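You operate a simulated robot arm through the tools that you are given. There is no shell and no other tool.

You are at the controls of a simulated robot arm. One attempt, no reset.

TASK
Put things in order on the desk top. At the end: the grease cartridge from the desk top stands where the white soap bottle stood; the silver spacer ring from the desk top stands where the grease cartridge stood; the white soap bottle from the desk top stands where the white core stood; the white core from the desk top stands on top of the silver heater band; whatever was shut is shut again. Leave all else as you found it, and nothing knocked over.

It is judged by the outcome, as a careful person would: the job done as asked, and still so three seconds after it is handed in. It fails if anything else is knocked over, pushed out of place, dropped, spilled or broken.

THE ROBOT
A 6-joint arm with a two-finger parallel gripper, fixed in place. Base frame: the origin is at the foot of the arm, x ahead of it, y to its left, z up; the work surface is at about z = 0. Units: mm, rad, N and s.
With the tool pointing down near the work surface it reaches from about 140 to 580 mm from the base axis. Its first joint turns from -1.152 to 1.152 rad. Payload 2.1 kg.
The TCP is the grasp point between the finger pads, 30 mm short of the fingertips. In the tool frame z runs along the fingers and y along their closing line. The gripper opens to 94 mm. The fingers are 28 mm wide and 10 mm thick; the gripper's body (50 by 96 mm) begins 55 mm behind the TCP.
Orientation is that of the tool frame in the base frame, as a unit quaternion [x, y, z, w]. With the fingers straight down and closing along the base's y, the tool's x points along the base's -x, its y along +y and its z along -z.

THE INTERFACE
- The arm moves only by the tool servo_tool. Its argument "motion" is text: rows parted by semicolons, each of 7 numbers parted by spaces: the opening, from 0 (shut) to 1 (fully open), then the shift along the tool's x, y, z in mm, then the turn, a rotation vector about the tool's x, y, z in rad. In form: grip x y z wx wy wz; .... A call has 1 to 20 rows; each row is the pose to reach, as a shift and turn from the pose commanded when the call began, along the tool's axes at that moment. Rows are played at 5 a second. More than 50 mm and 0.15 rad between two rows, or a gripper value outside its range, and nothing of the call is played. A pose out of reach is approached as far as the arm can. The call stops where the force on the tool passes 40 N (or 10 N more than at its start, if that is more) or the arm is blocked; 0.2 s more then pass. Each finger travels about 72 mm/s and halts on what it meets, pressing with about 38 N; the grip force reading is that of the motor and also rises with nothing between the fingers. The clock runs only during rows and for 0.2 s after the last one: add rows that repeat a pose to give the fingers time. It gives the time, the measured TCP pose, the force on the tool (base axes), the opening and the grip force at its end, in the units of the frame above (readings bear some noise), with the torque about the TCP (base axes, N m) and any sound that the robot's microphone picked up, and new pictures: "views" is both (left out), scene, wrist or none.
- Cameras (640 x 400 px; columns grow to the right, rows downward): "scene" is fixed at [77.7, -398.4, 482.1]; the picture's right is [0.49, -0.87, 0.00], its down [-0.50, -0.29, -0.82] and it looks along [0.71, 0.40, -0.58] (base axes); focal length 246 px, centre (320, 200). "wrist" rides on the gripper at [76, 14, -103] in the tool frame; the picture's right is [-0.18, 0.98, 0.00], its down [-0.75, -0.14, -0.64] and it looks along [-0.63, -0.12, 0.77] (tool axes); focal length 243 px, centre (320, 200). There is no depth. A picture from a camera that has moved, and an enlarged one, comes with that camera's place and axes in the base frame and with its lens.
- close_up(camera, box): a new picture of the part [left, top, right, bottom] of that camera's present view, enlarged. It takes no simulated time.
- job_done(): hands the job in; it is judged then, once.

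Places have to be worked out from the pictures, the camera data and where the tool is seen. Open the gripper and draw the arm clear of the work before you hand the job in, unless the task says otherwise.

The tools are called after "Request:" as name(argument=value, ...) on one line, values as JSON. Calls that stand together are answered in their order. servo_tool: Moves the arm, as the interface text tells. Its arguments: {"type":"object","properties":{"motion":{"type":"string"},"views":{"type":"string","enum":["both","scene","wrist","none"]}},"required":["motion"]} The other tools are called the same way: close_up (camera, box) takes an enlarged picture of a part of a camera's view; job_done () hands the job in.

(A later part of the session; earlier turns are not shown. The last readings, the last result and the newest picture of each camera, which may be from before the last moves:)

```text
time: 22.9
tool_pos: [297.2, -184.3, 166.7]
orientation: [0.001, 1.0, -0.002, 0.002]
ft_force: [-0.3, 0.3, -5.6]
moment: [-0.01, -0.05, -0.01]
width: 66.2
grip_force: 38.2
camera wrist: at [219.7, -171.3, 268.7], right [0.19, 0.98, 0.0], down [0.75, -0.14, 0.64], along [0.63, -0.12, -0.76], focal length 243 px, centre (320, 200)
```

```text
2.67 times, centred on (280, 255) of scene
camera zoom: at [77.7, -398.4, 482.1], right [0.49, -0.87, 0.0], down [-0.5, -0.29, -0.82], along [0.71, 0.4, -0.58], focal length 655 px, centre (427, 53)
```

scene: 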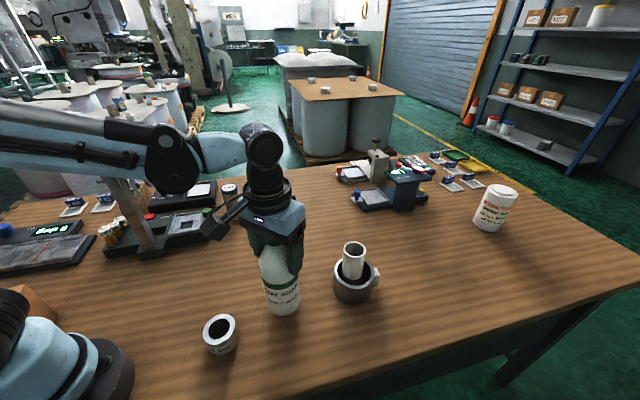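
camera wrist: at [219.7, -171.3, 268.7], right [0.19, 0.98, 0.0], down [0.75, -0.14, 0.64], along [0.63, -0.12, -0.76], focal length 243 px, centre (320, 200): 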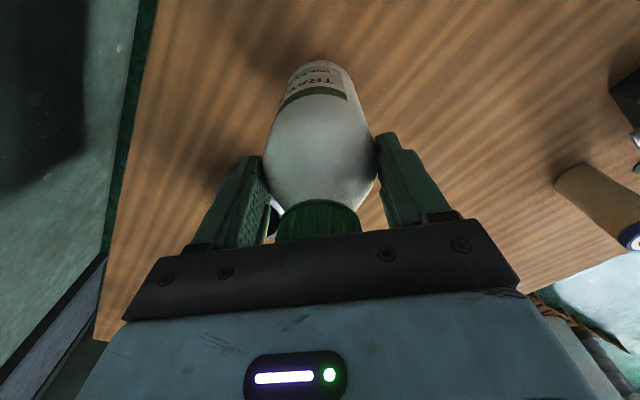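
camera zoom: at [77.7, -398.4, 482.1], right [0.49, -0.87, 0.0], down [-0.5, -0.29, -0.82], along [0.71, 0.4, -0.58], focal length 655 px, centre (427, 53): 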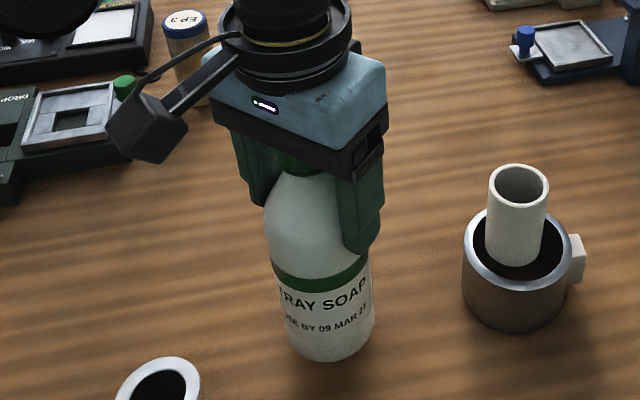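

The bottle weighs about 5.6 N and hangs steady. I'll lift to about 50 mm clearance and carry it to the core's old spot at (535, -1), with gentle starts and stops.

Request:
servo_tool(motion="0.62 0 0 -20 0 0 0; 0.62 0 0 -37 0 0 0; 0.62 -8 6 -37 0 0 0; 0.62 -27 21 -37 0 0 0; 0.62 -54 41 -37 0 0 0; 0.62 -81 62 -37 0 0 0; 0.62 -108 83 -37 0 0 0; 0.62 -135 104 -37 0 0 0; 0.62 -162 124 -37 0 0 0; 0.62 -189 145 -37 0 0 0; 0.62 -213 163 -37 0 0 0; 0.62 -230 176 -37 0 0 0; 0.62 -239 183 -37 0 0 0; 0.62 -239 183 -37 0 0 0; 0.62 -239 183 -37 0 0 0", views="both")

```text
time: 26.1
tool_pos: [538.5, -1.8, 203.1]
orientation: [0.001, 1.0, -0.001, 0.002]
ft_force: [-0.5, 0.3, -5.7]
moment: [-0.02, 0.01, 0.02]
width: 66.2
grip_force: 38.5
camera wrist: at [461.5, 12.4, 305.9], right [0.19, 0.98, 0.0], down [0.75, -0.14, 0.64], along [0.63, -0.12, -0.76], focal length 243 px, centre (320, 200)
```

scene: 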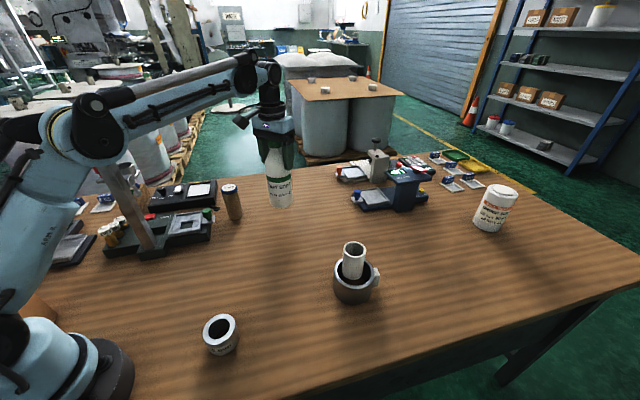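
wrist: 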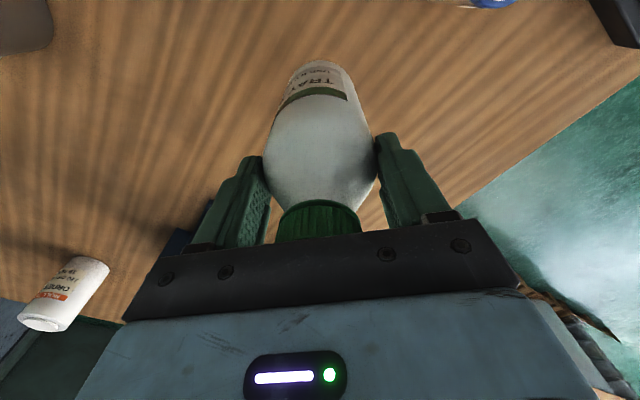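

The tool is about 2.5 mm too far in x compared with the core pickup. I'll correct that and lower to just above the desk.

Request:
servo_tool(motion="0.62 2.4 0.5 10 0 0 0; 0.62 2.4 0.5 25 0 0 0; 0.62 2.4 0.5 38 0 0 0; 0.62 2.4 0.5 46 0 0 0; 0.62 2.4 0.5 49 0 0 0; 0.62 2.4 0.5 50 0 0 0; 0.62 2.4 0.5 50 0 0 0", views="both")

Request:
close_up(camera="scene", box=[230, 130, 330, 230])

```text
time: 27.7
tool_pos: [534.4, -0.1, 153.7]
orientation: [0.0, 1.0, -0.001, 0.002]
ft_force: [0.0, -0.1, -5.6]
moment: [0.0, 0.0, 0.01]
width: 66.1
grip_force: 38.3
camera wrist: at [458.1, 13.9, 255.9], right [0.19, 0.98, 0.0], down [0.75, -0.14, 0.64], along [0.63, -0.12, -0.76], focal length 243 px, centre (320, 200)
```

scene: 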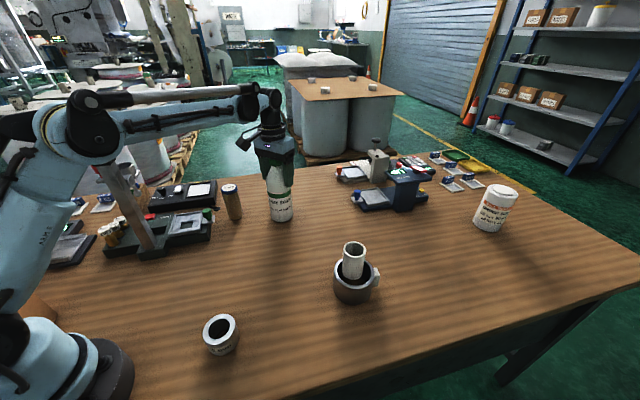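
wrist: 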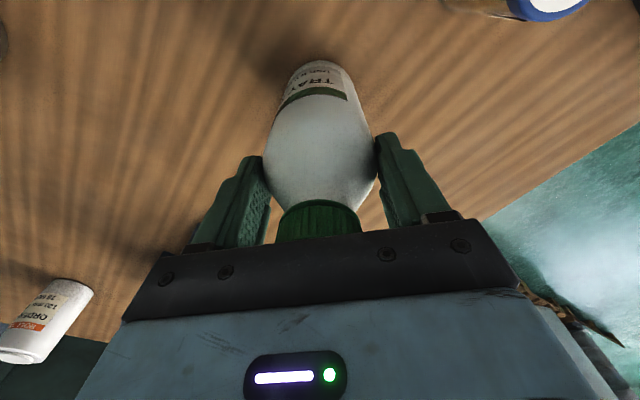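

```text
4.00 times, centred on (280, 180) of scene
camera zoom: at [77.8, -398.4, 482.1], right [0.49, -0.87, 0.0], down [-0.5, -0.29, -0.82], along [0.71, 0.4, -0.58], focal length 982 px, centre (480, 280)
```

zoom: 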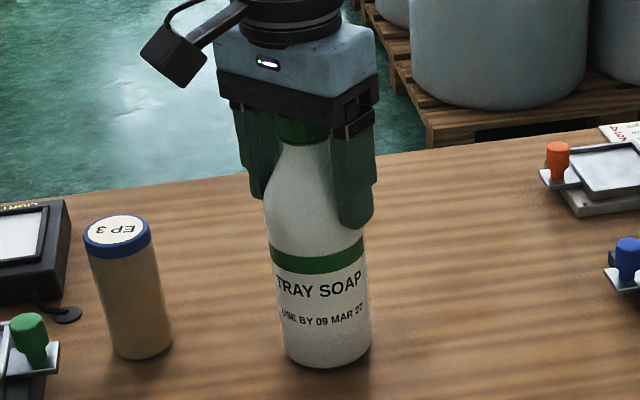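

The full weight is still on the gripper, so the base is about 2 mm above the desk. I'll lower in half-millimetre steps.

Request:
servo_tool(motion="0.62 0 0 0.5 0 0 0; 0.62 0 0 1 0 0 0; 0.62 0 0 1.5 0 0 0; 0.62 0 0 1.5 0 0 0", views="none")

```text
time: 28.7
tool_pos: [533.4, 0.2, 152.1]
orientation: [0.001, 1.0, -0.001, 0.002]
ft_force: [-0.1, 0.0, -5.9]
moment: [-0.02, -0.01, 0.0]
width: 66.0
grip_force: 37.9
```

It's still hanging freely, so I'll continue down slowly.

Request:
servo_tool(motion="0.62 0 0 0.4 0 0 0; 0.62 0 0 0.8 0 0 0; 0.62 0 0 0.8 0 0 0", views="none")

```text
time: 29.5
tool_pos: [534.1, 0.7, 151.5]
orientation: [0.001, 1.0, -0.001, 0.001]
ft_force: [-0.4, 0.7, -6.1]
moment: [-0.06, 0.01, -0.02]
width: 66.1
grip_force: 38.2
```

Request:
servo_tool(motion="0.62 0 0 0.4 0 0 0; 0.62 0 0 0.8 0 0 0; 0.62 0 0 0.8 0 0 0", views="none")

```text
time: 30.3
tool_pos: [533.7, 0.3, 150.4]
orientation: [0.0, 1.0, -0.001, 0.003]
ft_force: [-0.2, 1.4, 9.2]
moment: [-0.11, -0.02, -0.03]
width: 66.1
grip_force: 38.1
```

The force jumped to +9 N, so the bottle is on the desk. I'll ease up slightly and open the fingers gradually.

Request:
servo_tool(motion="0.62 0 0 -0.3 0 0 0; 0.68 0 0 -0.3 0 0 0; 0.71 0 0 -0.3 0 0 0; 0.74 0 0 -0.3 0 0 0; 0.74 0 0 -0.3 0 0 0", views="both")

Request:
close_up(camera="scene", box=[230, 130, 330, 230])

```text
time: 31.5
tool_pos: [534.4, -0.1, 150.5]
orientation: [0.001, 1.0, -0.001, 0.003]
ft_force: [-0.9, -0.1, -0.3]
moment: [-0.02, 0.0, 0.01]
width: 69.9
grip_force: 0.0
camera wrist: at [457.5, 13.7, 253.7], right [0.19, 0.98, 0.0], down [0.75, -0.14, 0.64], along [0.63, -0.12, -0.76], focal length 243 px, centre (320, 200)
```

scene: 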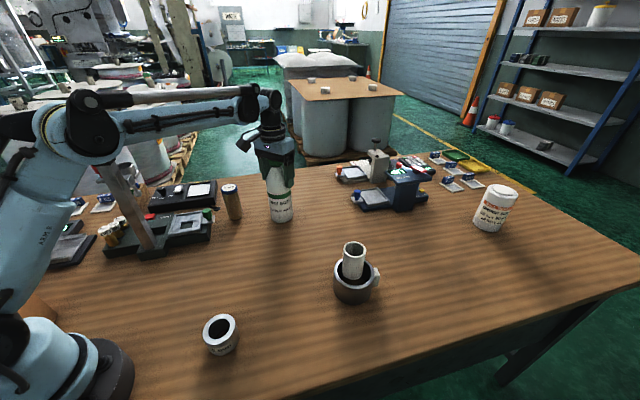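
wrist: 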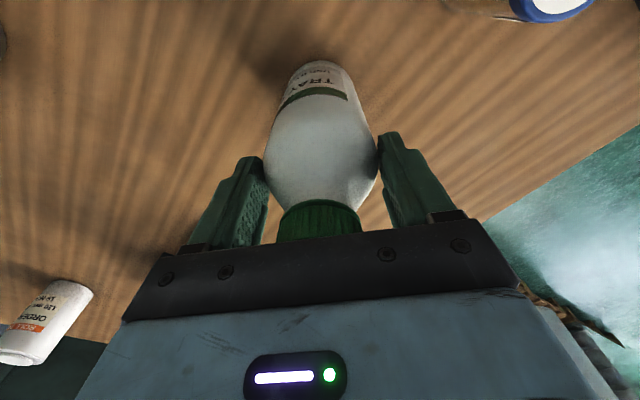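

```text
4.00 times, centred on (280, 180) of scene
camera zoom: at [77.7, -398.4, 482.1], right [0.49, -0.87, 0.0], down [-0.5, -0.29, -0.82], along [0.71, 0.4, -0.58], focal length 982 px, centre (480, 280)
```

zoom: 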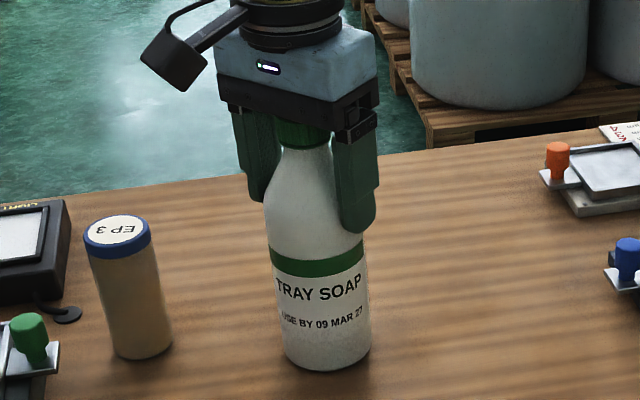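

The bottle stands free. I'll open fully and rise straight up in stages.

Request:
servo_tool(motion="0.85 0 0 0 0 0 0; 1 0 0 0 0 0 0; 1 0 0 0 0 0 0; 1 0 0 -15 0 0 0; 1 0 0 -35 0 0 0; 1 0 0 -60 0 0 0; 1 0 0 -85 0 0 0; 1 0 0 -105 0 0 0; 1 0 0 -105 0 0 0", views="both")

```text
time: 33.5
tool_pos: [535.2, -0.1, 256.0]
orientation: [0.001, 1.0, -0.002, 0.002]
ft_force: [0.1, 0.0, 0.1]
moment: [-0.01, 0.0, 0.0]
width: 93.7
grip_force: 0.1
camera wrist: at [457.9, 13.4, 358.1], right [0.19, 0.98, 0.0], down [0.75, -0.14, 0.64], along [0.63, -0.12, -0.76], focal length 243 px, centre (320, 200)
```

scene: 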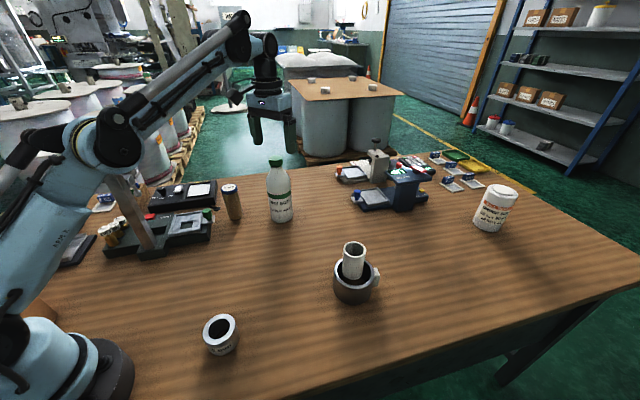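
wrist: 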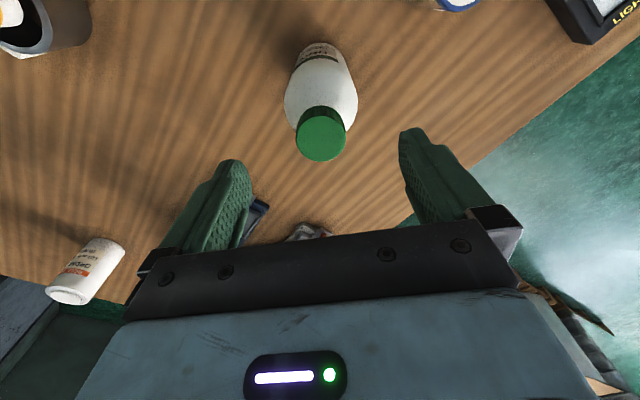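

The bottle stands at the core's old spot. Next is the grease cartridge, so I'll move above it at a safe height and look at the clearance to the light box and the green-knob device.

Request:
servo_tool(motion="1 15 30 0 0 0 0; 1 35 64 0 0 0 0; 1 55 100 10 0 0 0; 1 71 128 25 0 0 0; 1 71 128 40 0 0 0; 1 71 128 40 0 0 0", views="both")

Request:
close_up(camera="wrist", box=[240, 0, 480, 160])

Request:
close_up(camera="scene", box=[170, 150, 270, 240])

```text
time: 34.9
tool_pos: [462.4, 127.3, 212.9]
orientation: [0.001, 1.0, -0.001, 0.001]
ft_force: [-0.9, 0.2, -0.8]
moment: [-0.01, 0.0, -0.03]
width: 94.3
grip_force: 0.0
camera wrist: at [386.5, 140.7, 317.0], right [0.19, 0.98, 0.0], down [0.75, -0.14, 0.64], along [0.63, -0.12, -0.76], focal length 243 px, centre (320, 200)
```

scene: 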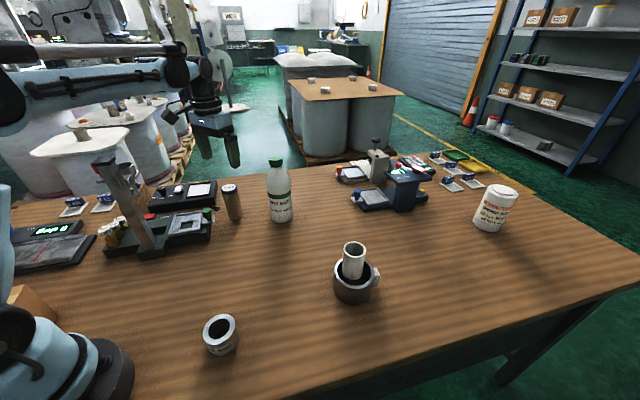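
wrist: 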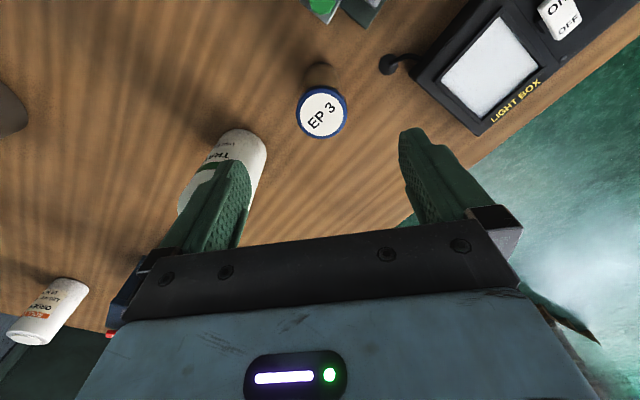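

```text
2.50 times, centred on (360, 80) of wrist
camera zoom: at [386.5, 140.7, 317.0], right [0.19, 0.98, 0.0], down [0.75, -0.14, 0.64], along [0.63, -0.12, -0.76], focal length 606 px, centre (220, 500)
```

zoom: 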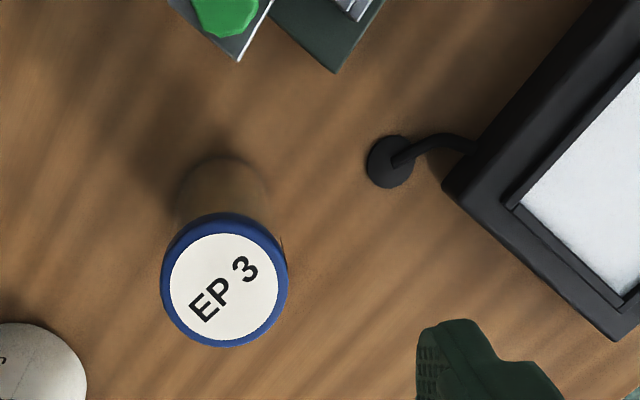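

```text
4.44 times, centred on (220, 195) of scene
camera zoom: at [77.7, -398.4, 482.1], right [0.49, -0.87, 0.0], down [-0.5, -0.29, -0.82], along [0.71, 0.4, -0.58], focal length 1091 px, centre (764, 222)
```

zoom: 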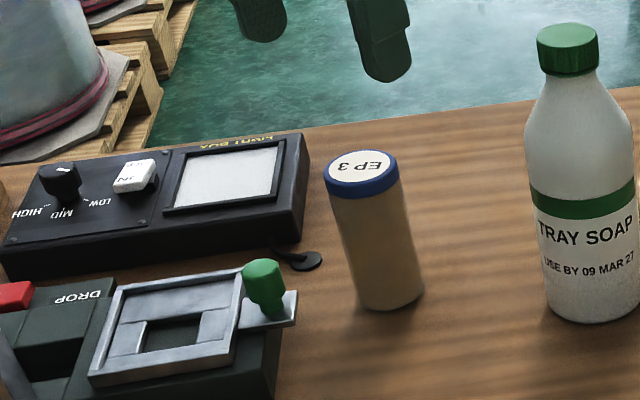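

The cartridge's axis is about 2 mm ahead and 1 mm left of the tool axis, at about (465, 129). The fingers will clear the cable puck at y≈198 and the light box. I'll descend around it to TCP z≈68.

Request:
servo_tool(motion="1 -2.3 1.3 20 0 0 0; 1 -2.3 1.3 50 0 0 0; 1 -2.3 1.3 80 0 0 0; 1 -2.3 1.3 110 0 0 0; 1 -2.3 1.3 135 0 0 0; 1 -2.3 1.3 146 0 0 0; 1 -2.3 1.3 146 0 0 0; 0.8 -2.3 1.3 146 0 0 0; 0.65 -2.3 1.3 146 0 0 0; 0.57 -2.3 1.3 146 0 0 0; 0.57 -2.3 1.3 146 0 0 0", views="both")

Request:
close_up(camera="wrist", box=[230, 80, 410, 250])

Request:
close_up(camera="scene", box=[170, 130, 290, 240])

```text
time: 37.3
tool_pos: [465.7, 127.4, 68.0]
orientation: [0.001, 1.0, -0.002, 0.002]
ft_force: [0.5, -0.5, -0.4]
moment: [0.03, 0.02, 0.0]
width: 53.4
grip_force: 0.1
camera wrist: at [389.5, 140.3, 170.7], right [0.19, 0.98, 0.0], down [0.75, -0.14, 0.64], along [0.63, -0.12, -0.76], focal length 243 px, centre (320, 200)
```

scene: 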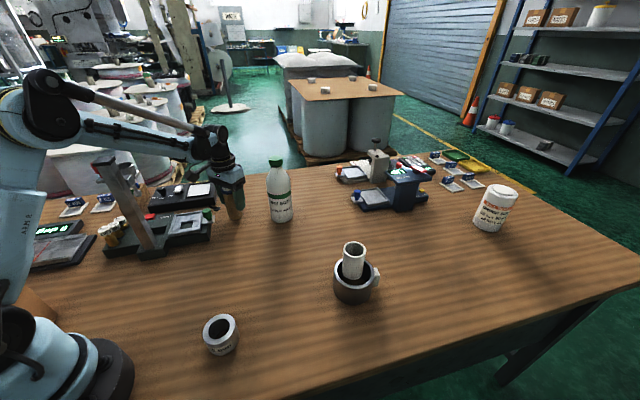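
wrist: 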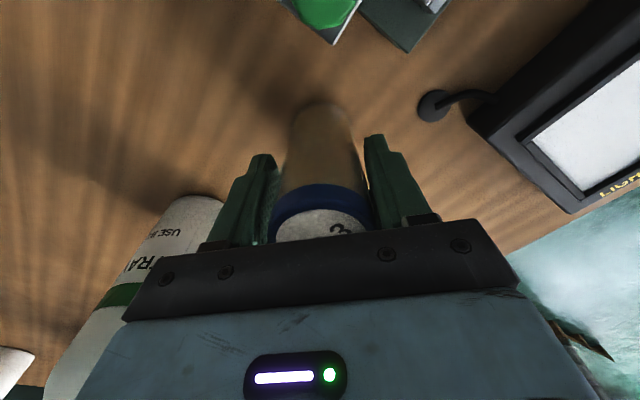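

```text
2.35 times, centred on (320, 165) of wrist
camera zoom: at [389.5, 140.3, 170.7], right [0.19, 0.98, 0.0], down [0.75, -0.14, 0.64], along [0.63, -0.12, -0.76], focal length 571 px, centre (320, 282)
```

zoom: 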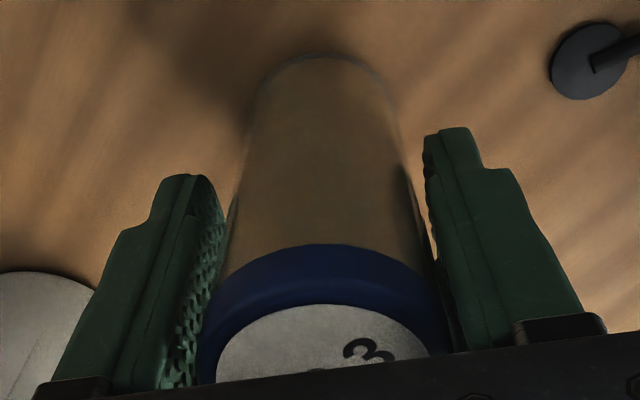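

```text
3.64 times, centred on (230, 185) of scene
camera zoom: at [77.7, -398.4, 482.1], right [0.49, -0.87, 0.0], down [-0.5, -0.29, -0.82], along [0.71, 0.4, -0.58], focal length 893 px, centre (647, 254)
```

zoom: 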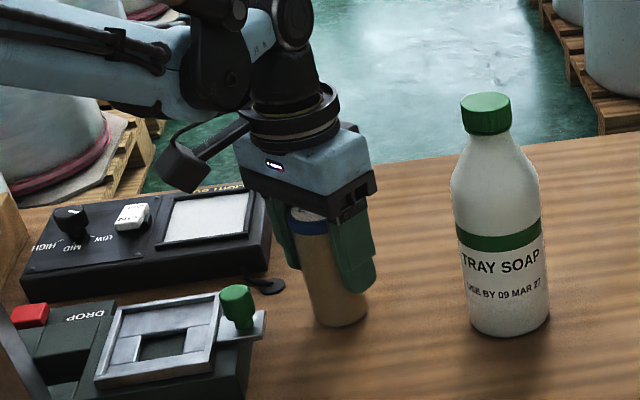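

The cartridge is centred, so I'll close on it.

Request:
servo_tool(motion="0.53 0 0 0 0 0 0; 0.5 0 0 0 0 0 0; 0.47 0 0 0 0 0 0; 0.44 0 0 0 0 0 0; 0.44 0 0 0 0 0 0", views="none")

```text
time: 38.5
tool_pos: [465.3, 126.2, 69.2]
orientation: [0.001, 1.0, -0.001, 0.002]
ft_force: [-0.6, 1.2, 0.6]
moment: [0.06, 0.01, -0.01]
width: 45.0
grip_force: 38.0
```

The grip is at 45.0 mm, with the cartridge's spot at about (465.5, 127.5). I'll do a test lift.

Request:
servo_tool(motion="0.43 0 0 -4 0 0 0; 0.43 0 0 -10 0 0 0; 0.43 0 0 -20 0 0 0; 0.43 0 0 -20 0 0 0", views="both")

Request:
close_up(camera="scene", box=[170, 130, 290, 240])

```text
time: 39.5
tool_pos: [466.4, 127.9, 89.6]
orientation: [0.001, 1.0, -0.001, 0.002]
ft_force: [-0.1, -0.1, -1.3]
moment: [0.0, 0.0, 0.01]
width: 44.7
grip_force: 38.1
camera wrist: at [389.4, 141.7, 192.3], right [0.18, 0.98, 0.0], down [0.75, -0.14, 0.64], along [0.63, -0.12, -0.76], focal length 243 px, centre (320, 200)
```

scene: 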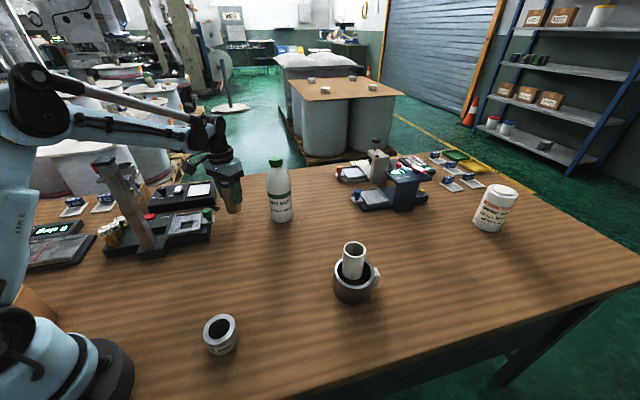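
wrist: 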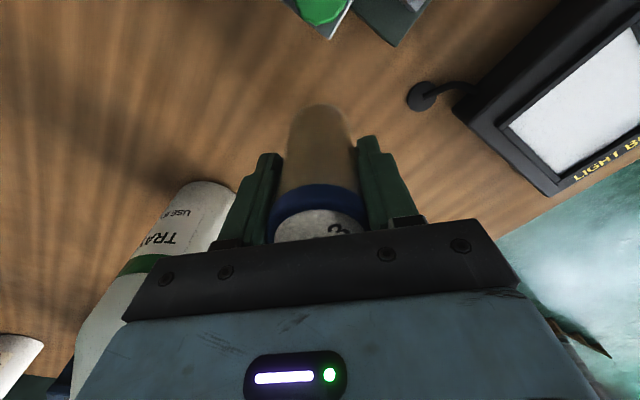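

```text
3.64 times, centred on (230, 185) of scene
camera zoom: at [77.7, -398.4, 482.1], right [0.49, -0.87, 0.0], down [-0.5, -0.29, -0.82], along [0.71, 0.4, -0.58], focal length 893 px, centre (647, 254)
```

zoom: 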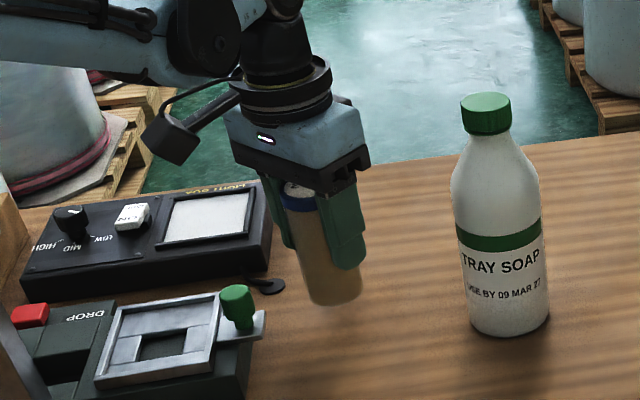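

It's light (about 1.3 N) and held straight. I'll lift it well clear and carry it to the bottle's old spot at (296, -184).

Request:
servo_tool(motion="0.43 0 0 -30 0 0 0; 0.43 0 0 -65 0 0 0; 0.43 0 0 -90 0 0 0; 0.43 8 -15 -95 0 0 0; 0.43 24 -44 -95 0 0 0; 0.43 42 -77 -95 0 0 0; 0.43 60 -110 -95 0 0 0; 0.43 78 -143 -95 0 0 0; 0.43 96 -176 -95 0 0 0; 0.43 114 -209 -95 0 0 0; 0.43 132 -242 -95 0 0 0; 0.43 150 -275 -95 0 0 0; 0.43 163 -299 -95 0 0 0; 0.43 170 -311 -95 0 0 0; 0.43 170 -311 -95 0 0 0; 0.43 170 -311 -95 0 0 0", views="both")

```text
time: 42.9
tool_pos: [293.7, -183.2, 182.9]
orientation: [0.001, 1.0, -0.001, 0.002]
ft_force: [0.7, -1.3, -2.1]
moment: [0.01, -0.01, 0.04]
width: 45.0
grip_force: 38.1
camera wrist: at [217.4, -169.2, 285.6], right [0.18, 0.98, 0.0], down [0.75, -0.14, 0.64], along [0.63, -0.12, -0.76], focal length 243 px, centre (320, 200)
```

scene: 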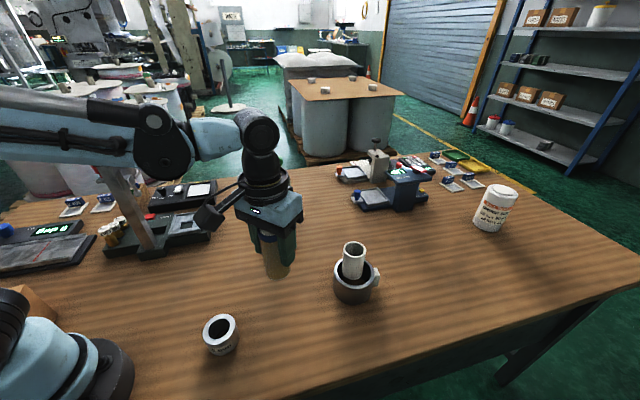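
wrist: 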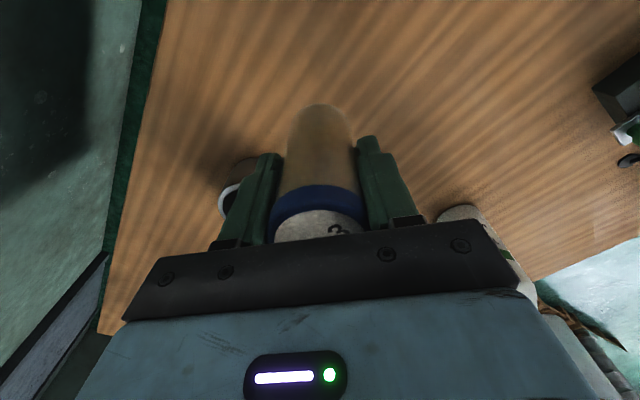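

The tool is about 2 mm short in x and 1 mm off in y. I'll correct that and lower to just above the desk.

Request:
servo_tool(motion="0.43 -1.9 -1 20 0 0 0; 0.43 -1.9 -1 50 0 0 0; 0.43 -1.9 -1 80 0 0 0; 0.43 -1.9 -1 100 0 0 0; 0.43 -1.9 -1 109 0 0 0; 0.43 -1.9 -1 112 0 0 0; 0.43 -1.9 -1 112 0 0 0", views="both")

Request:
close_up(camera="scene", box=[220, 180, 390, 330])

```text
time: 44.5
tool_pos: [297.2, -182.6, 71.2]
orientation: [0.001, 1.0, -0.002, 0.002]
ft_force: [0.3, 0.5, -1.7]
moment: [-0.04, 0.0, 0.03]
width: 44.8
grip_force: 38.1
camera wrist: at [220.9, -169.3, 173.2], right [0.19, 0.98, 0.0], down [0.75, -0.14, 0.64], along [0.63, -0.12, -0.76], focal length 243 px, centre (320, 200)
```

scene: 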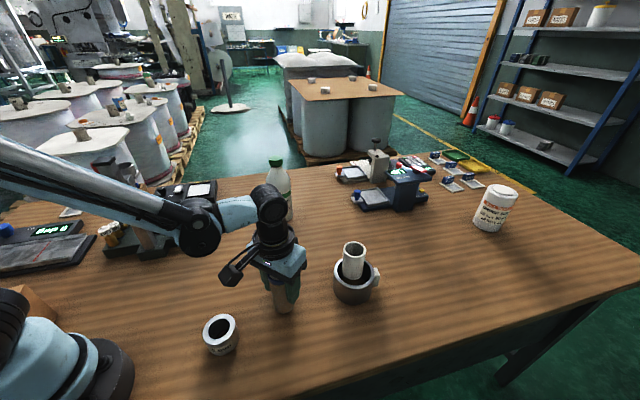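
wrist: 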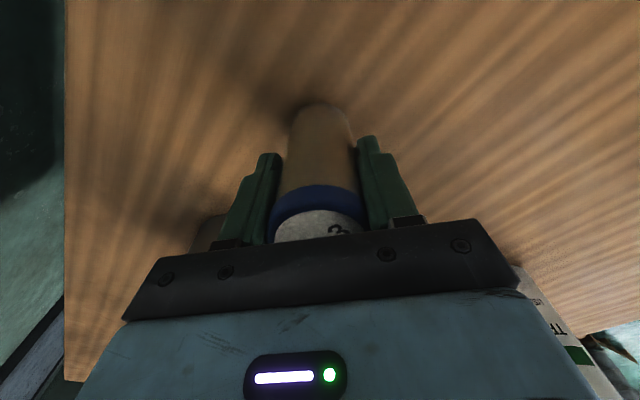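

```text
2.67 times, centred on (305, 255) of scene
camera zoom: at [77.7, -398.4, 482.1], right [0.49, -0.87, 0.0], down [-0.5, -0.29, -0.82], along [0.71, 0.4, -0.58], focal length 655 px, centre (360, 53)
```

zoom: 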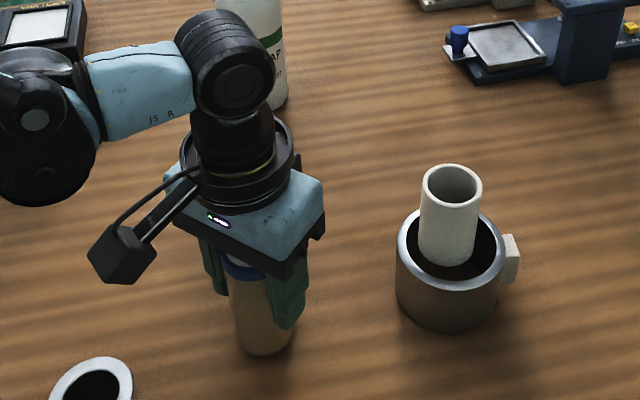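

It lines up with where the bottle's base was seen. I'll take the last millimetres slowly.

Request:
servo_tool(motion="0.43 0 -1 0.7 0 0 0; 0.43 0 -1 1.4 0 0 0; 0.43 0 -1 2 0 0 0; 0.43 0 -1 2 0 0 0", views="none")

```text
time: 45.5
tool_pos: [297.4, -184.1, 69.6]
orientation: [0.002, 1.0, -0.001, 0.001]
ft_force: [0.3, 0.3, -1.4]
moment: [0.02, -0.04, 0.05]
width: 44.7
grip_force: 38.2
```

Request:
servo_tool(motion="0.43 0 0 0.4 0 0 0; 0.43 0 0 0.8 0 0 0; 0.43 0 0 0.8 0 0 0", views="none")

```text
time: 46.3
tool_pos: [297.8, -184.5, 68.2]
orientation: [0.001, 1.0, -0.002, 0.002]
ft_force: [-0.1, -0.2, -1.3]
moment: [0.03, 0.0, -0.04]
width: 44.8
grip_force: 38.1
```

Request:
servo_tool(motion="0.43 0.8 0 0.4 0 0 0; 0.43 0.8 0 0.8 0 0 0; 0.43 0.8 0 0.8 0 0 0", views="none")

```text
time: 47.1
tool_pos: [296.4, -184.6, 69.2]
orientation: [0.001, 1.0, -0.002, 0.002]
ft_force: [-0.4, -0.1, -1.7]
moment: [-0.01, 0.04, -0.02]
width: 44.9
grip_force: 38.1
```

It's still hanging freely, so I'll keep lowering in small steps.

Request:
servo_tool(motion="0.43 0 0 0.4 0 0 0; 0.43 0 0 0.8 0 0 0; 0.43 0 0 0.8 0 0 0", views="none")

```text
time: 47.9
tool_pos: [297.4, -184.2, 67.8]
orientation: [0.0, 1.0, -0.001, 0.001]
ft_force: [0.3, -0.8, -1.0]
moment: [-0.01, 0.01, 0.0]
width: 45.0
grip_force: 38.2
```

Request:
servo_tool(motion="0.43 0 0 0.4 0 0 0; 0.43 0 0 0.7 0 0 0; 0.43 0 0 0.7 0 0 0", views="scene")

Request:
close_up(camera="scene", box=[240, 240, 320, 330])

```text
time: 48.7
tool_pos: [297.8, -183.1, 67.4]
orientation: [0.0, 1.0, 0.0, 0.003]
ft_force: [-0.1, 4.5, 32.3]
moment: [0.33, 0.1, 0.01]
width: 45.2
grip_force: 38.1
```

scene: 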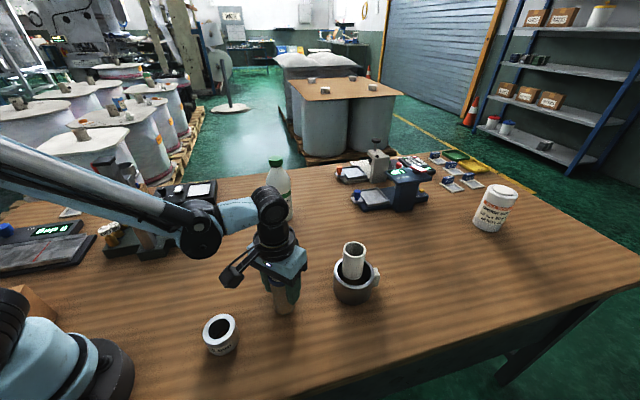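

```text
4.44 times, centred on (280, 285) of scene
camera zoom: at [77.6, -398.4, 482.2], right [0.49, -0.87, 0.0], down [-0.5, -0.29, -0.82], along [0.71, 0.4, -0.58], focal length 1091 px, centre (498, -178)
```

zoom: 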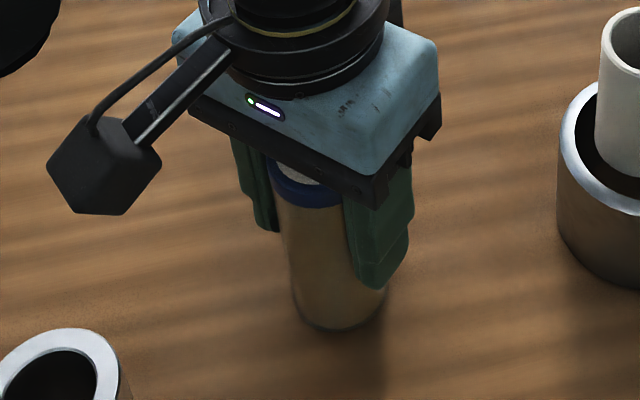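

Firm contact now (32 N), so the cartridge is on the desk. I'll back off about 0.6 mm to unload it before releasing.

Request:
servo_tool(motion="0.43 0 0 -0.3 0 0 0; 0.43 0 0 -0.6 0 0 0; 0.43 0 0 -0.6 0 0 0", views="none")

```text
time: 49.5
tool_pos: [296.1, -183.7, 67.6]
orientation: [0.001, 1.0, -0.002, 0.001]
ft_force: [2.6, 1.5, 7.4]
moment: [0.17, -0.16, -0.05]
width: 45.0
grip_force: 38.0
```

The load is down to 7 N with the cartridge resting. I'll open gradually.

Request:
servo_tool(motion="0.43 0 0 -0.15 0 0 0; 0.47 0 0 -0.15 0 0 0; 0.5 0 0 -0.15 0 0 0; 0.53 0 0 -0.15 0 0 0; 0.53 0 0 -0.15 0 0 0", views="both")

Request:
close_up(camera="scene", box=[240, 240, 320, 330])

```text
time: 50.7
tool_pos: [297.9, -183.1, 67.0]
orientation: [0.001, 1.0, -0.001, 0.002]
ft_force: [-1.1, 0.4, 0.1]
moment: [-0.01, 0.03, -0.01]
width: 50.1
grip_force: 0.1
camera wrist: at [219.9, -170.4, 170.3], right [0.19, 0.98, 0.0], down [0.75, -0.14, 0.64], along [0.63, -0.12, -0.76], focal length 243 px, centre (320, 200)
```

scene: 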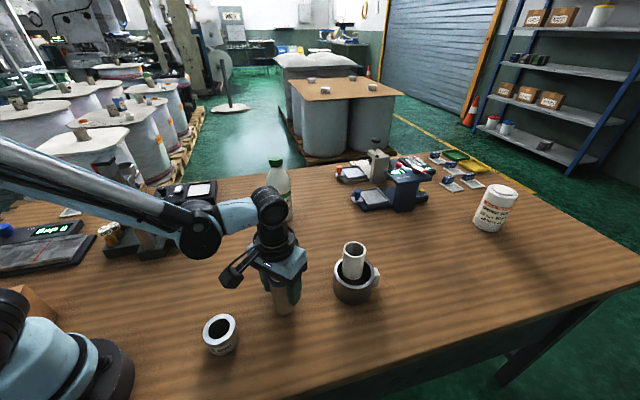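
wrist: 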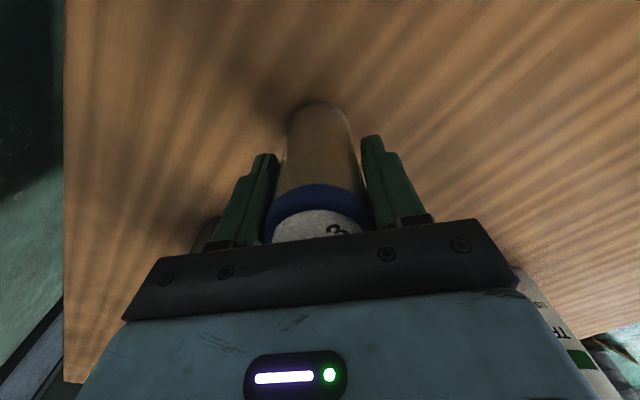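

```text
4.44 times, centred on (280, 285) of scene
camera zoom: at [77.7, -398.4, 482.1], right [0.49, -0.87, 0.0], down [-0.5, -0.29, -0.82], along [0.71, 0.4, -0.58], focal length 1091 px, centre (498, -178)
```

zoom: 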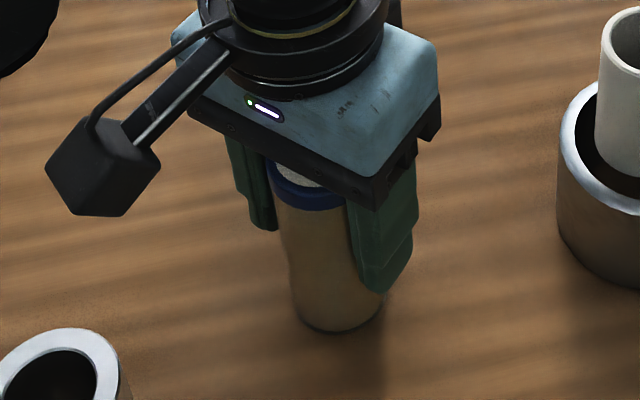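

The cartridge stands free. I'll open fully and rise straight up.

Request:
servo_tool(motion="0.65 0 0 0 0 0 0; 0.8 0 0 0 0 0 0; 0.95 0 0 0 0 0 0; 1 0 0 -10 0 0 0; 1 0 0 -35 0 0 0; 1 0 0 -70 0 0 0; 1 0 0 -105 0 0 0; 1 0 0 -140 0 0 0; 1 0 0 -140 0 0 0", views="both")

```text
time: 52.7
tool_pos: [293.8, -183.0, 208.9]
orientation: [0.001, 1.0, -0.002, 0.002]
ft_force: [0.4, -0.3, -0.7]
moment: [0.0, -0.03, 0.04]
width: 94.0
grip_force: 0.1
camera wrist: at [217.2, -169.3, 311.7], right [0.19, 0.98, 0.0], down [0.75, -0.14, 0.64], along [0.63, -0.12, -0.76], focal length 243 px, centre (320, 200)
```

scene: 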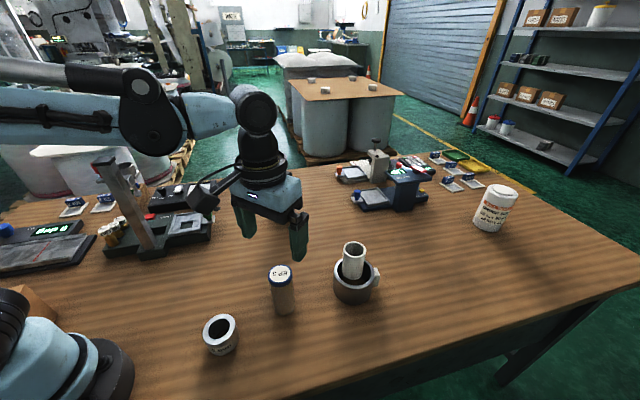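
wrist: 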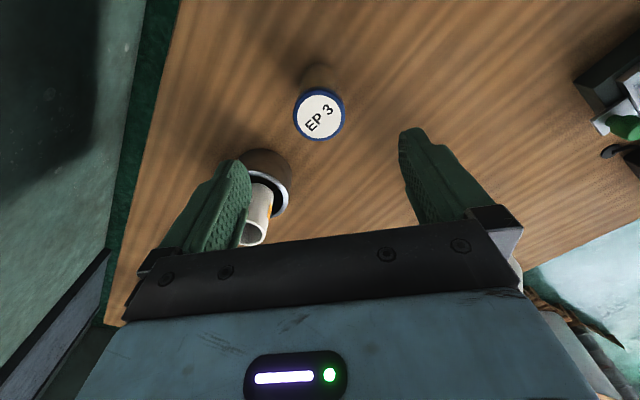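

The cartridge stands at the bottle's old spot. Last is the spacer ring near (182, -131), so I'll move above it.

Request:
servo_tool(motion="1 20 10 0 0 0 0; 1 45 22 0 0 0 0; 1 70 34 0 0 0 0; 1 92 44 0 0 0 0; 1 110 52 0 0 0 0; 1 110 52 0 0 0 0", views="both")

Request:
close_up(camera="wrist", box=[250, 20, 400, 150])

```text
time: 54.1
tool_pos: [184.0, -129.3, 209.6]
orientation: [0.001, 1.0, -0.003, 0.002]
ft_force: [1.0, 0.4, -0.1]
moment: [0.01, 0.03, -0.02]
width: 94.0
grip_force: 0.0
camera wrist: at [107.5, -116.6, 311.3], right [0.18, 0.98, 0.0], down [0.75, -0.14, 0.64], along [0.63, -0.12, -0.76], focal length 243 px, centre (320, 200)
```

scene: 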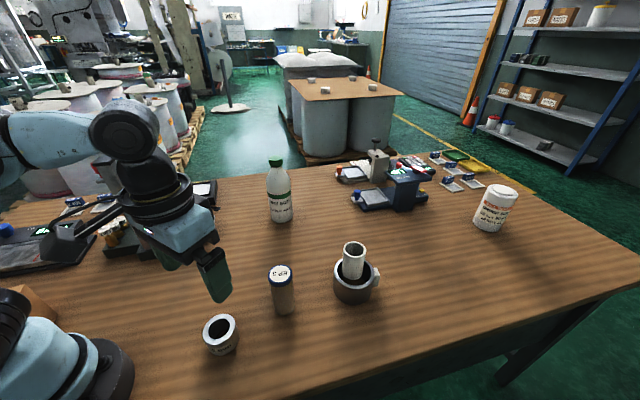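
wrist: 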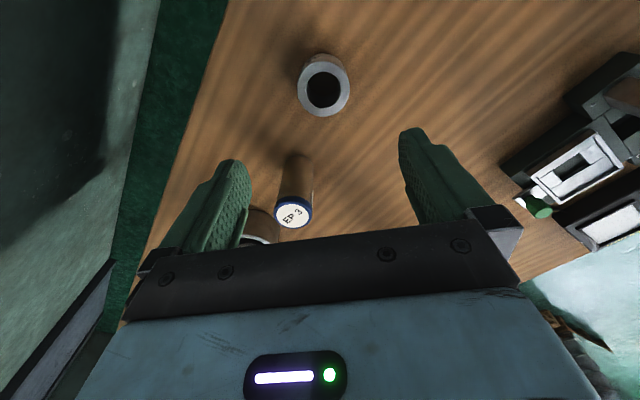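

```text
3.08 times, centred on (325, 85) of wrist
camera zoom: at [107.5, -116.6, 311.3], right [0.18, 0.98, 0.0], down [0.75, -0.14, 0.64], along [0.63, -0.12, -0.76], focal length 746 px, centre (305, 554)
```

zoom: 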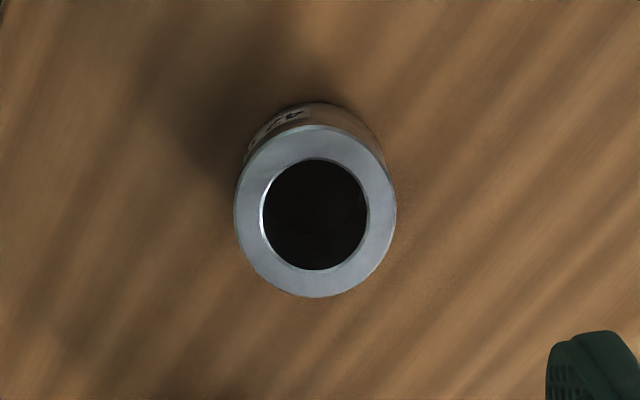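

The ring's outer diameter is about 55 mm, and its axis is about 3 mm back and 4 mm left of the tool axis, at about (181, -125). I'll centre and descend around it in two stages.

Request:
servo_tool(motion="1 3.3 4.3 20 0 0 0; 1 3.3 4.3 50 0 0 0; 1 3.3 4.3 80 0 0 0; 1 3.3 4.3 110 0 0 0; 1 3.3 4.3 130 0 0 0; 1 3.3 4.3 130 0 0 0", views="both")

Request:
close_up(camera="wrist", box=[230, 60, 410, 220])

```text
time: 55.5
tool_pos: [178.9, -126.9, 77.2]
orientation: [0.001, 1.0, -0.001, 0.002]
ft_force: [0.6, -0.3, 0.1]
moment: [-0.02, 0.01, -0.02]
width: 94.1
grip_force: 0.1
camera wrist: at [102.8, -112.0, 179.9], right [0.19, 0.98, 0.0], down [0.75, -0.14, 0.64], along [0.63, -0.12, -0.76], focal length 243 px, centre (320, 200)
```

scene: 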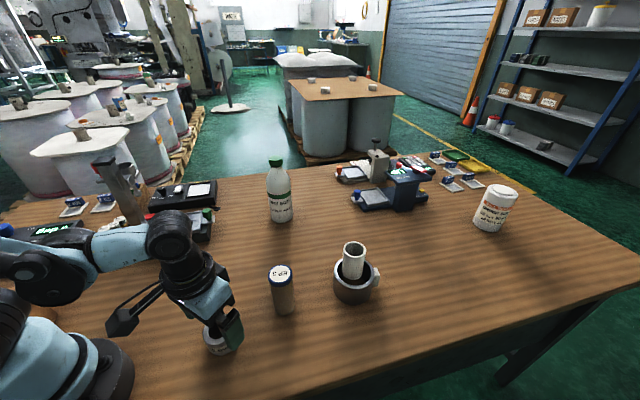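
wrist: 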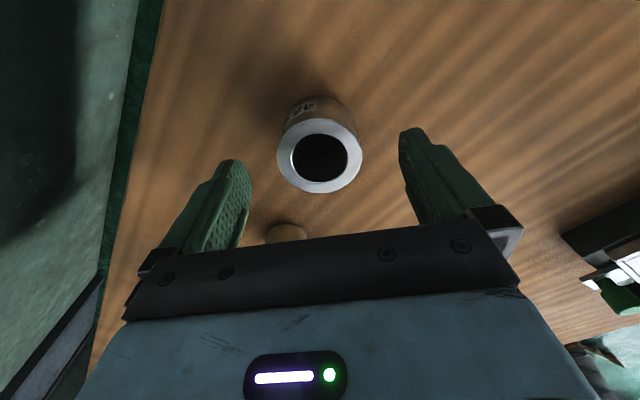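

```text
2.50 times, centred on (320, 140) of wrist
camera zoom: at [102.8, -112.0, 179.9], right [0.19, 0.98, 0.0], down [0.75, -0.14, 0.64], along [0.63, -0.12, -0.76], focal length 606 px, centre (320, 350)
```

zoom: 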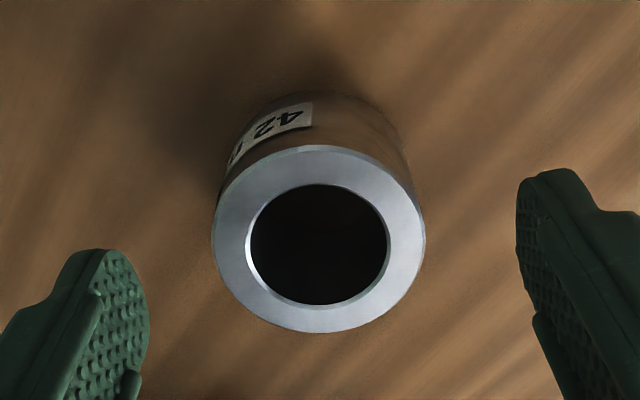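

The ring is centred within about 1 mm. I'll descend to TCP z≈36 (fingertips about 6 mm above the desk) and close partway.

Request:
servo_tool(motion="1 -0.7 -0.3 15 0 0 0; 1 -0.7 -0.3 30 0 0 0; 1 -0.7 -0.3 38 0 0 0; 1 -0.7 -0.3 41 0 0 0; 1 -0.7 -0.3 41 0 0 0; 0.8 -0.7 -0.3 41 0 0 0; 0.68 -0.7 -0.3 41 0 0 0; 0.64 -0.7 -0.3 41 0 0 0; 0.64 -0.7 -0.3 41 0 0 0", views="both")

Request:
close_up(camera="wrist", box=[230, 100, 410, 260])

```text
time: 57.5
tool_pos: [182.3, -126.8, 38.1]
orientation: [0.001, 1.0, -0.002, 0.001]
ft_force: [0.0, -0.9, 0.5]
moment: [0.03, 0.02, 0.02]
width: 60.1
grip_force: 0.0
camera wrist: at [106.3, -113.6, 139.4], right [0.19, 0.98, 0.0], down [0.75, -0.14, 0.64], along [0.63, -0.12, -0.76], focal length 243 px, centre (320, 200)
```

scene: 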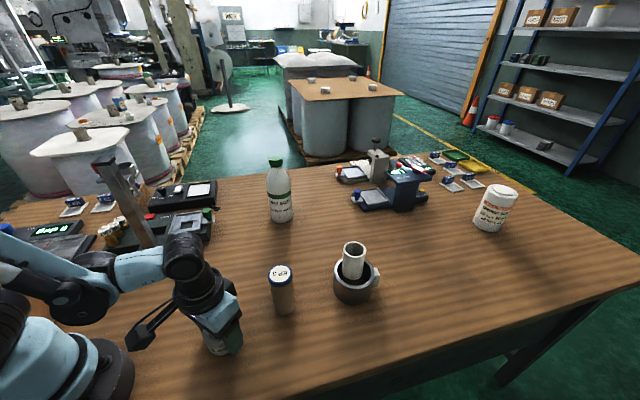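
wrist: 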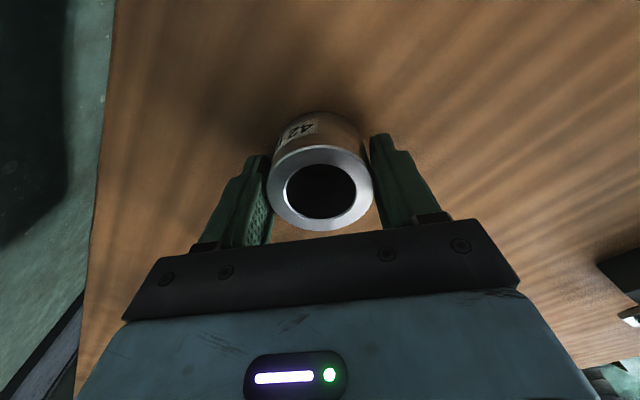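

```text
2.50 times, centred on (320, 180) of wrist
camera zoom: at [106.3, -113.6, 139.4], right [0.19, 0.98, 0.0], down [0.75, -0.14, 0.64], along [0.63, -0.12, -0.76], focal length 606 px, centre (320, 250)
```

zoom: 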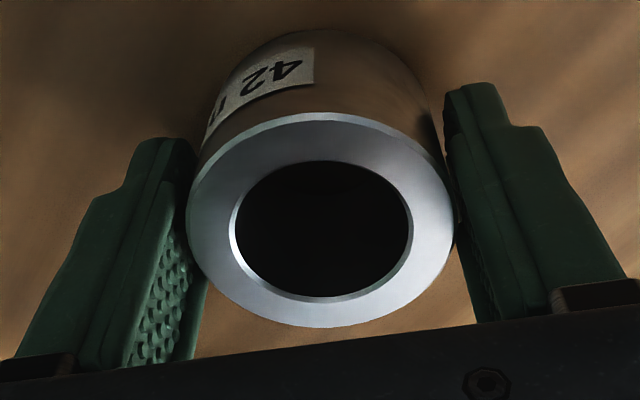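

The ring is between the fingers with about 2.5 mm either side. I'll close on it.

Request:
servo_tool(motion="0.61 0 0 0 0 0 0; 0.58 0 0 0 0 0 0; 0.55 0 0 0 0 0 0; 0.53 0 0 0 0 0 0; 0.53 0 0 0 0 0 0", views="none")

Request:
servo_tool(motion="0.52 0 0 -4 0 0 0; 0.52 0 0 -10 0 0 0; 0.52 0 0 -20 0 0 0; 0.52 0 0 -20 0 0 0", views="both")

```text
time: 58.7
tool_pos: [182.9, -127.6, 36.2]
orientation: [0.001, 1.0, -0.002, 0.001]
ft_force: [-0.1, 0.2, -0.6]
moment: [0.06, 0.02, -0.02]
width: 56.0
grip_force: 37.6
```

```text
time: 59.7
tool_pos: [182.4, -127.2, 56.2]
orientation: [0.001, 1.0, -0.001, 0.002]
ft_force: [0.3, 0.2, -0.9]
moment: [0.0, 0.05, -0.01]
width: 56.0
grip_force: 38.2
camera wrist: at [106.2, -113.0, 159.3], right [0.19, 0.98, 0.0], down [0.75, -0.14, 0.64], along [0.63, -0.12, -0.76], focal length 243 px, centre (320, 200)
```

scene: 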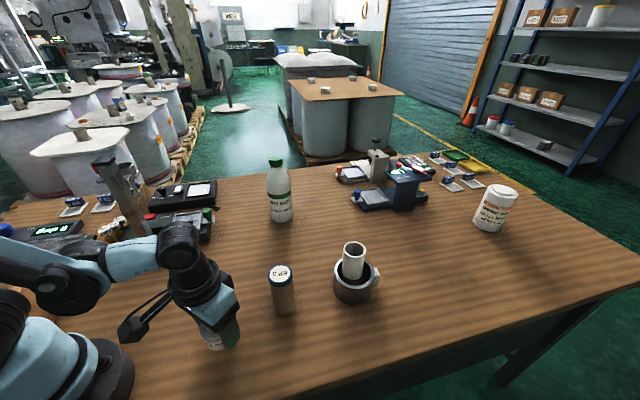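
wrist: 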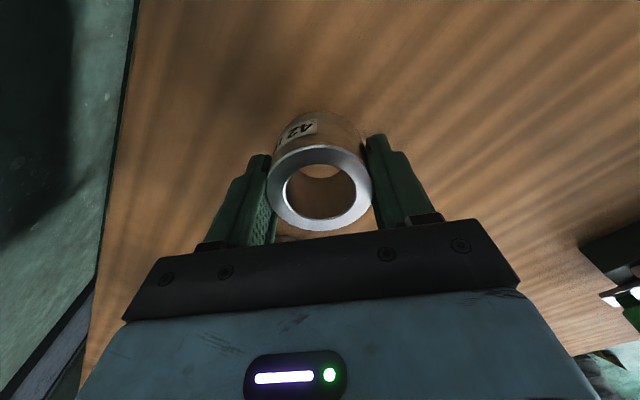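

The ring is held at 56 mm and light. I'll lift it well clear and carry it to the cartridge's old spot at (465.7, 127.3).

Request:
servo_tool(motion="0.52 0 0 -30 0 0 0; 0.52 0 0 -65 0 0 0; 0.52 0 0 -100 0 0 0; 0.52 0 0 -115 0 0 0; 0.52 -10 9 -115 0 0 0; 0.52 -30 27 -115 0 0 0; 0.52 -55 49 -115 0 0 0; 0.52 -80 72 -115 0 0 0; 0.52 -106 95 -115 0 0 0; 0.52 -132 118 -115 0 0 0; 0.52 -158 141 -115 0 0 0; 0.52 -184 165 -115 0 0 0; 0.52 -210 188 -115 0 0 0; 0.52 -235 211 -115 0 0 0; 0.52 -258 231 -115 0 0 0; 0.52 -274 246 -115 0 0 0; 0.52 -283 254 -115 0 0 0; 0.52 -283 254 -115 0 0 0; 0.52 -283 254 -115 0 0 0", views="both")

```text
time: 63.7
tool_pos: [468.8, 126.4, 172.8]
orientation: [0.001, 1.0, -0.002, 0.002]
ft_force: [-1.2, 0.2, -1.5]
moment: [0.0, 0.0, -0.03]
width: 55.9
grip_force: 37.7
camera wrist: at [391.3, 139.8, 274.7], right [0.19, 0.98, 0.0], down [0.75, -0.14, 0.64], along [0.63, -0.12, -0.76], focal length 243 px, centre (320, 200)
```

scene: 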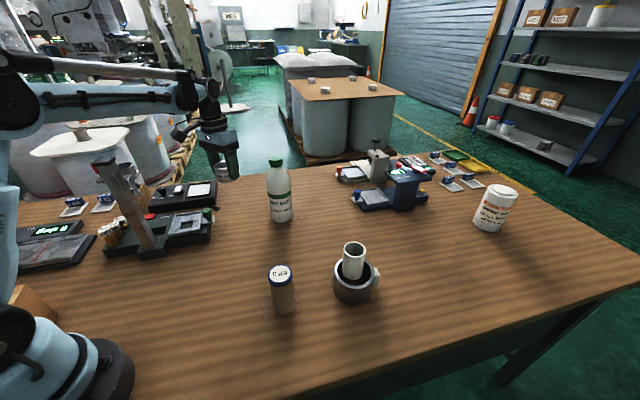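
wrist: 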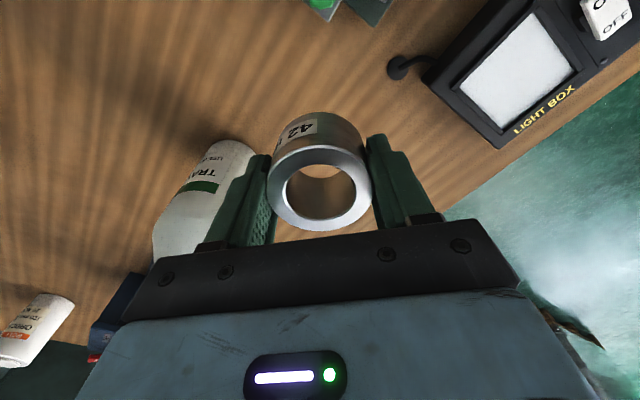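

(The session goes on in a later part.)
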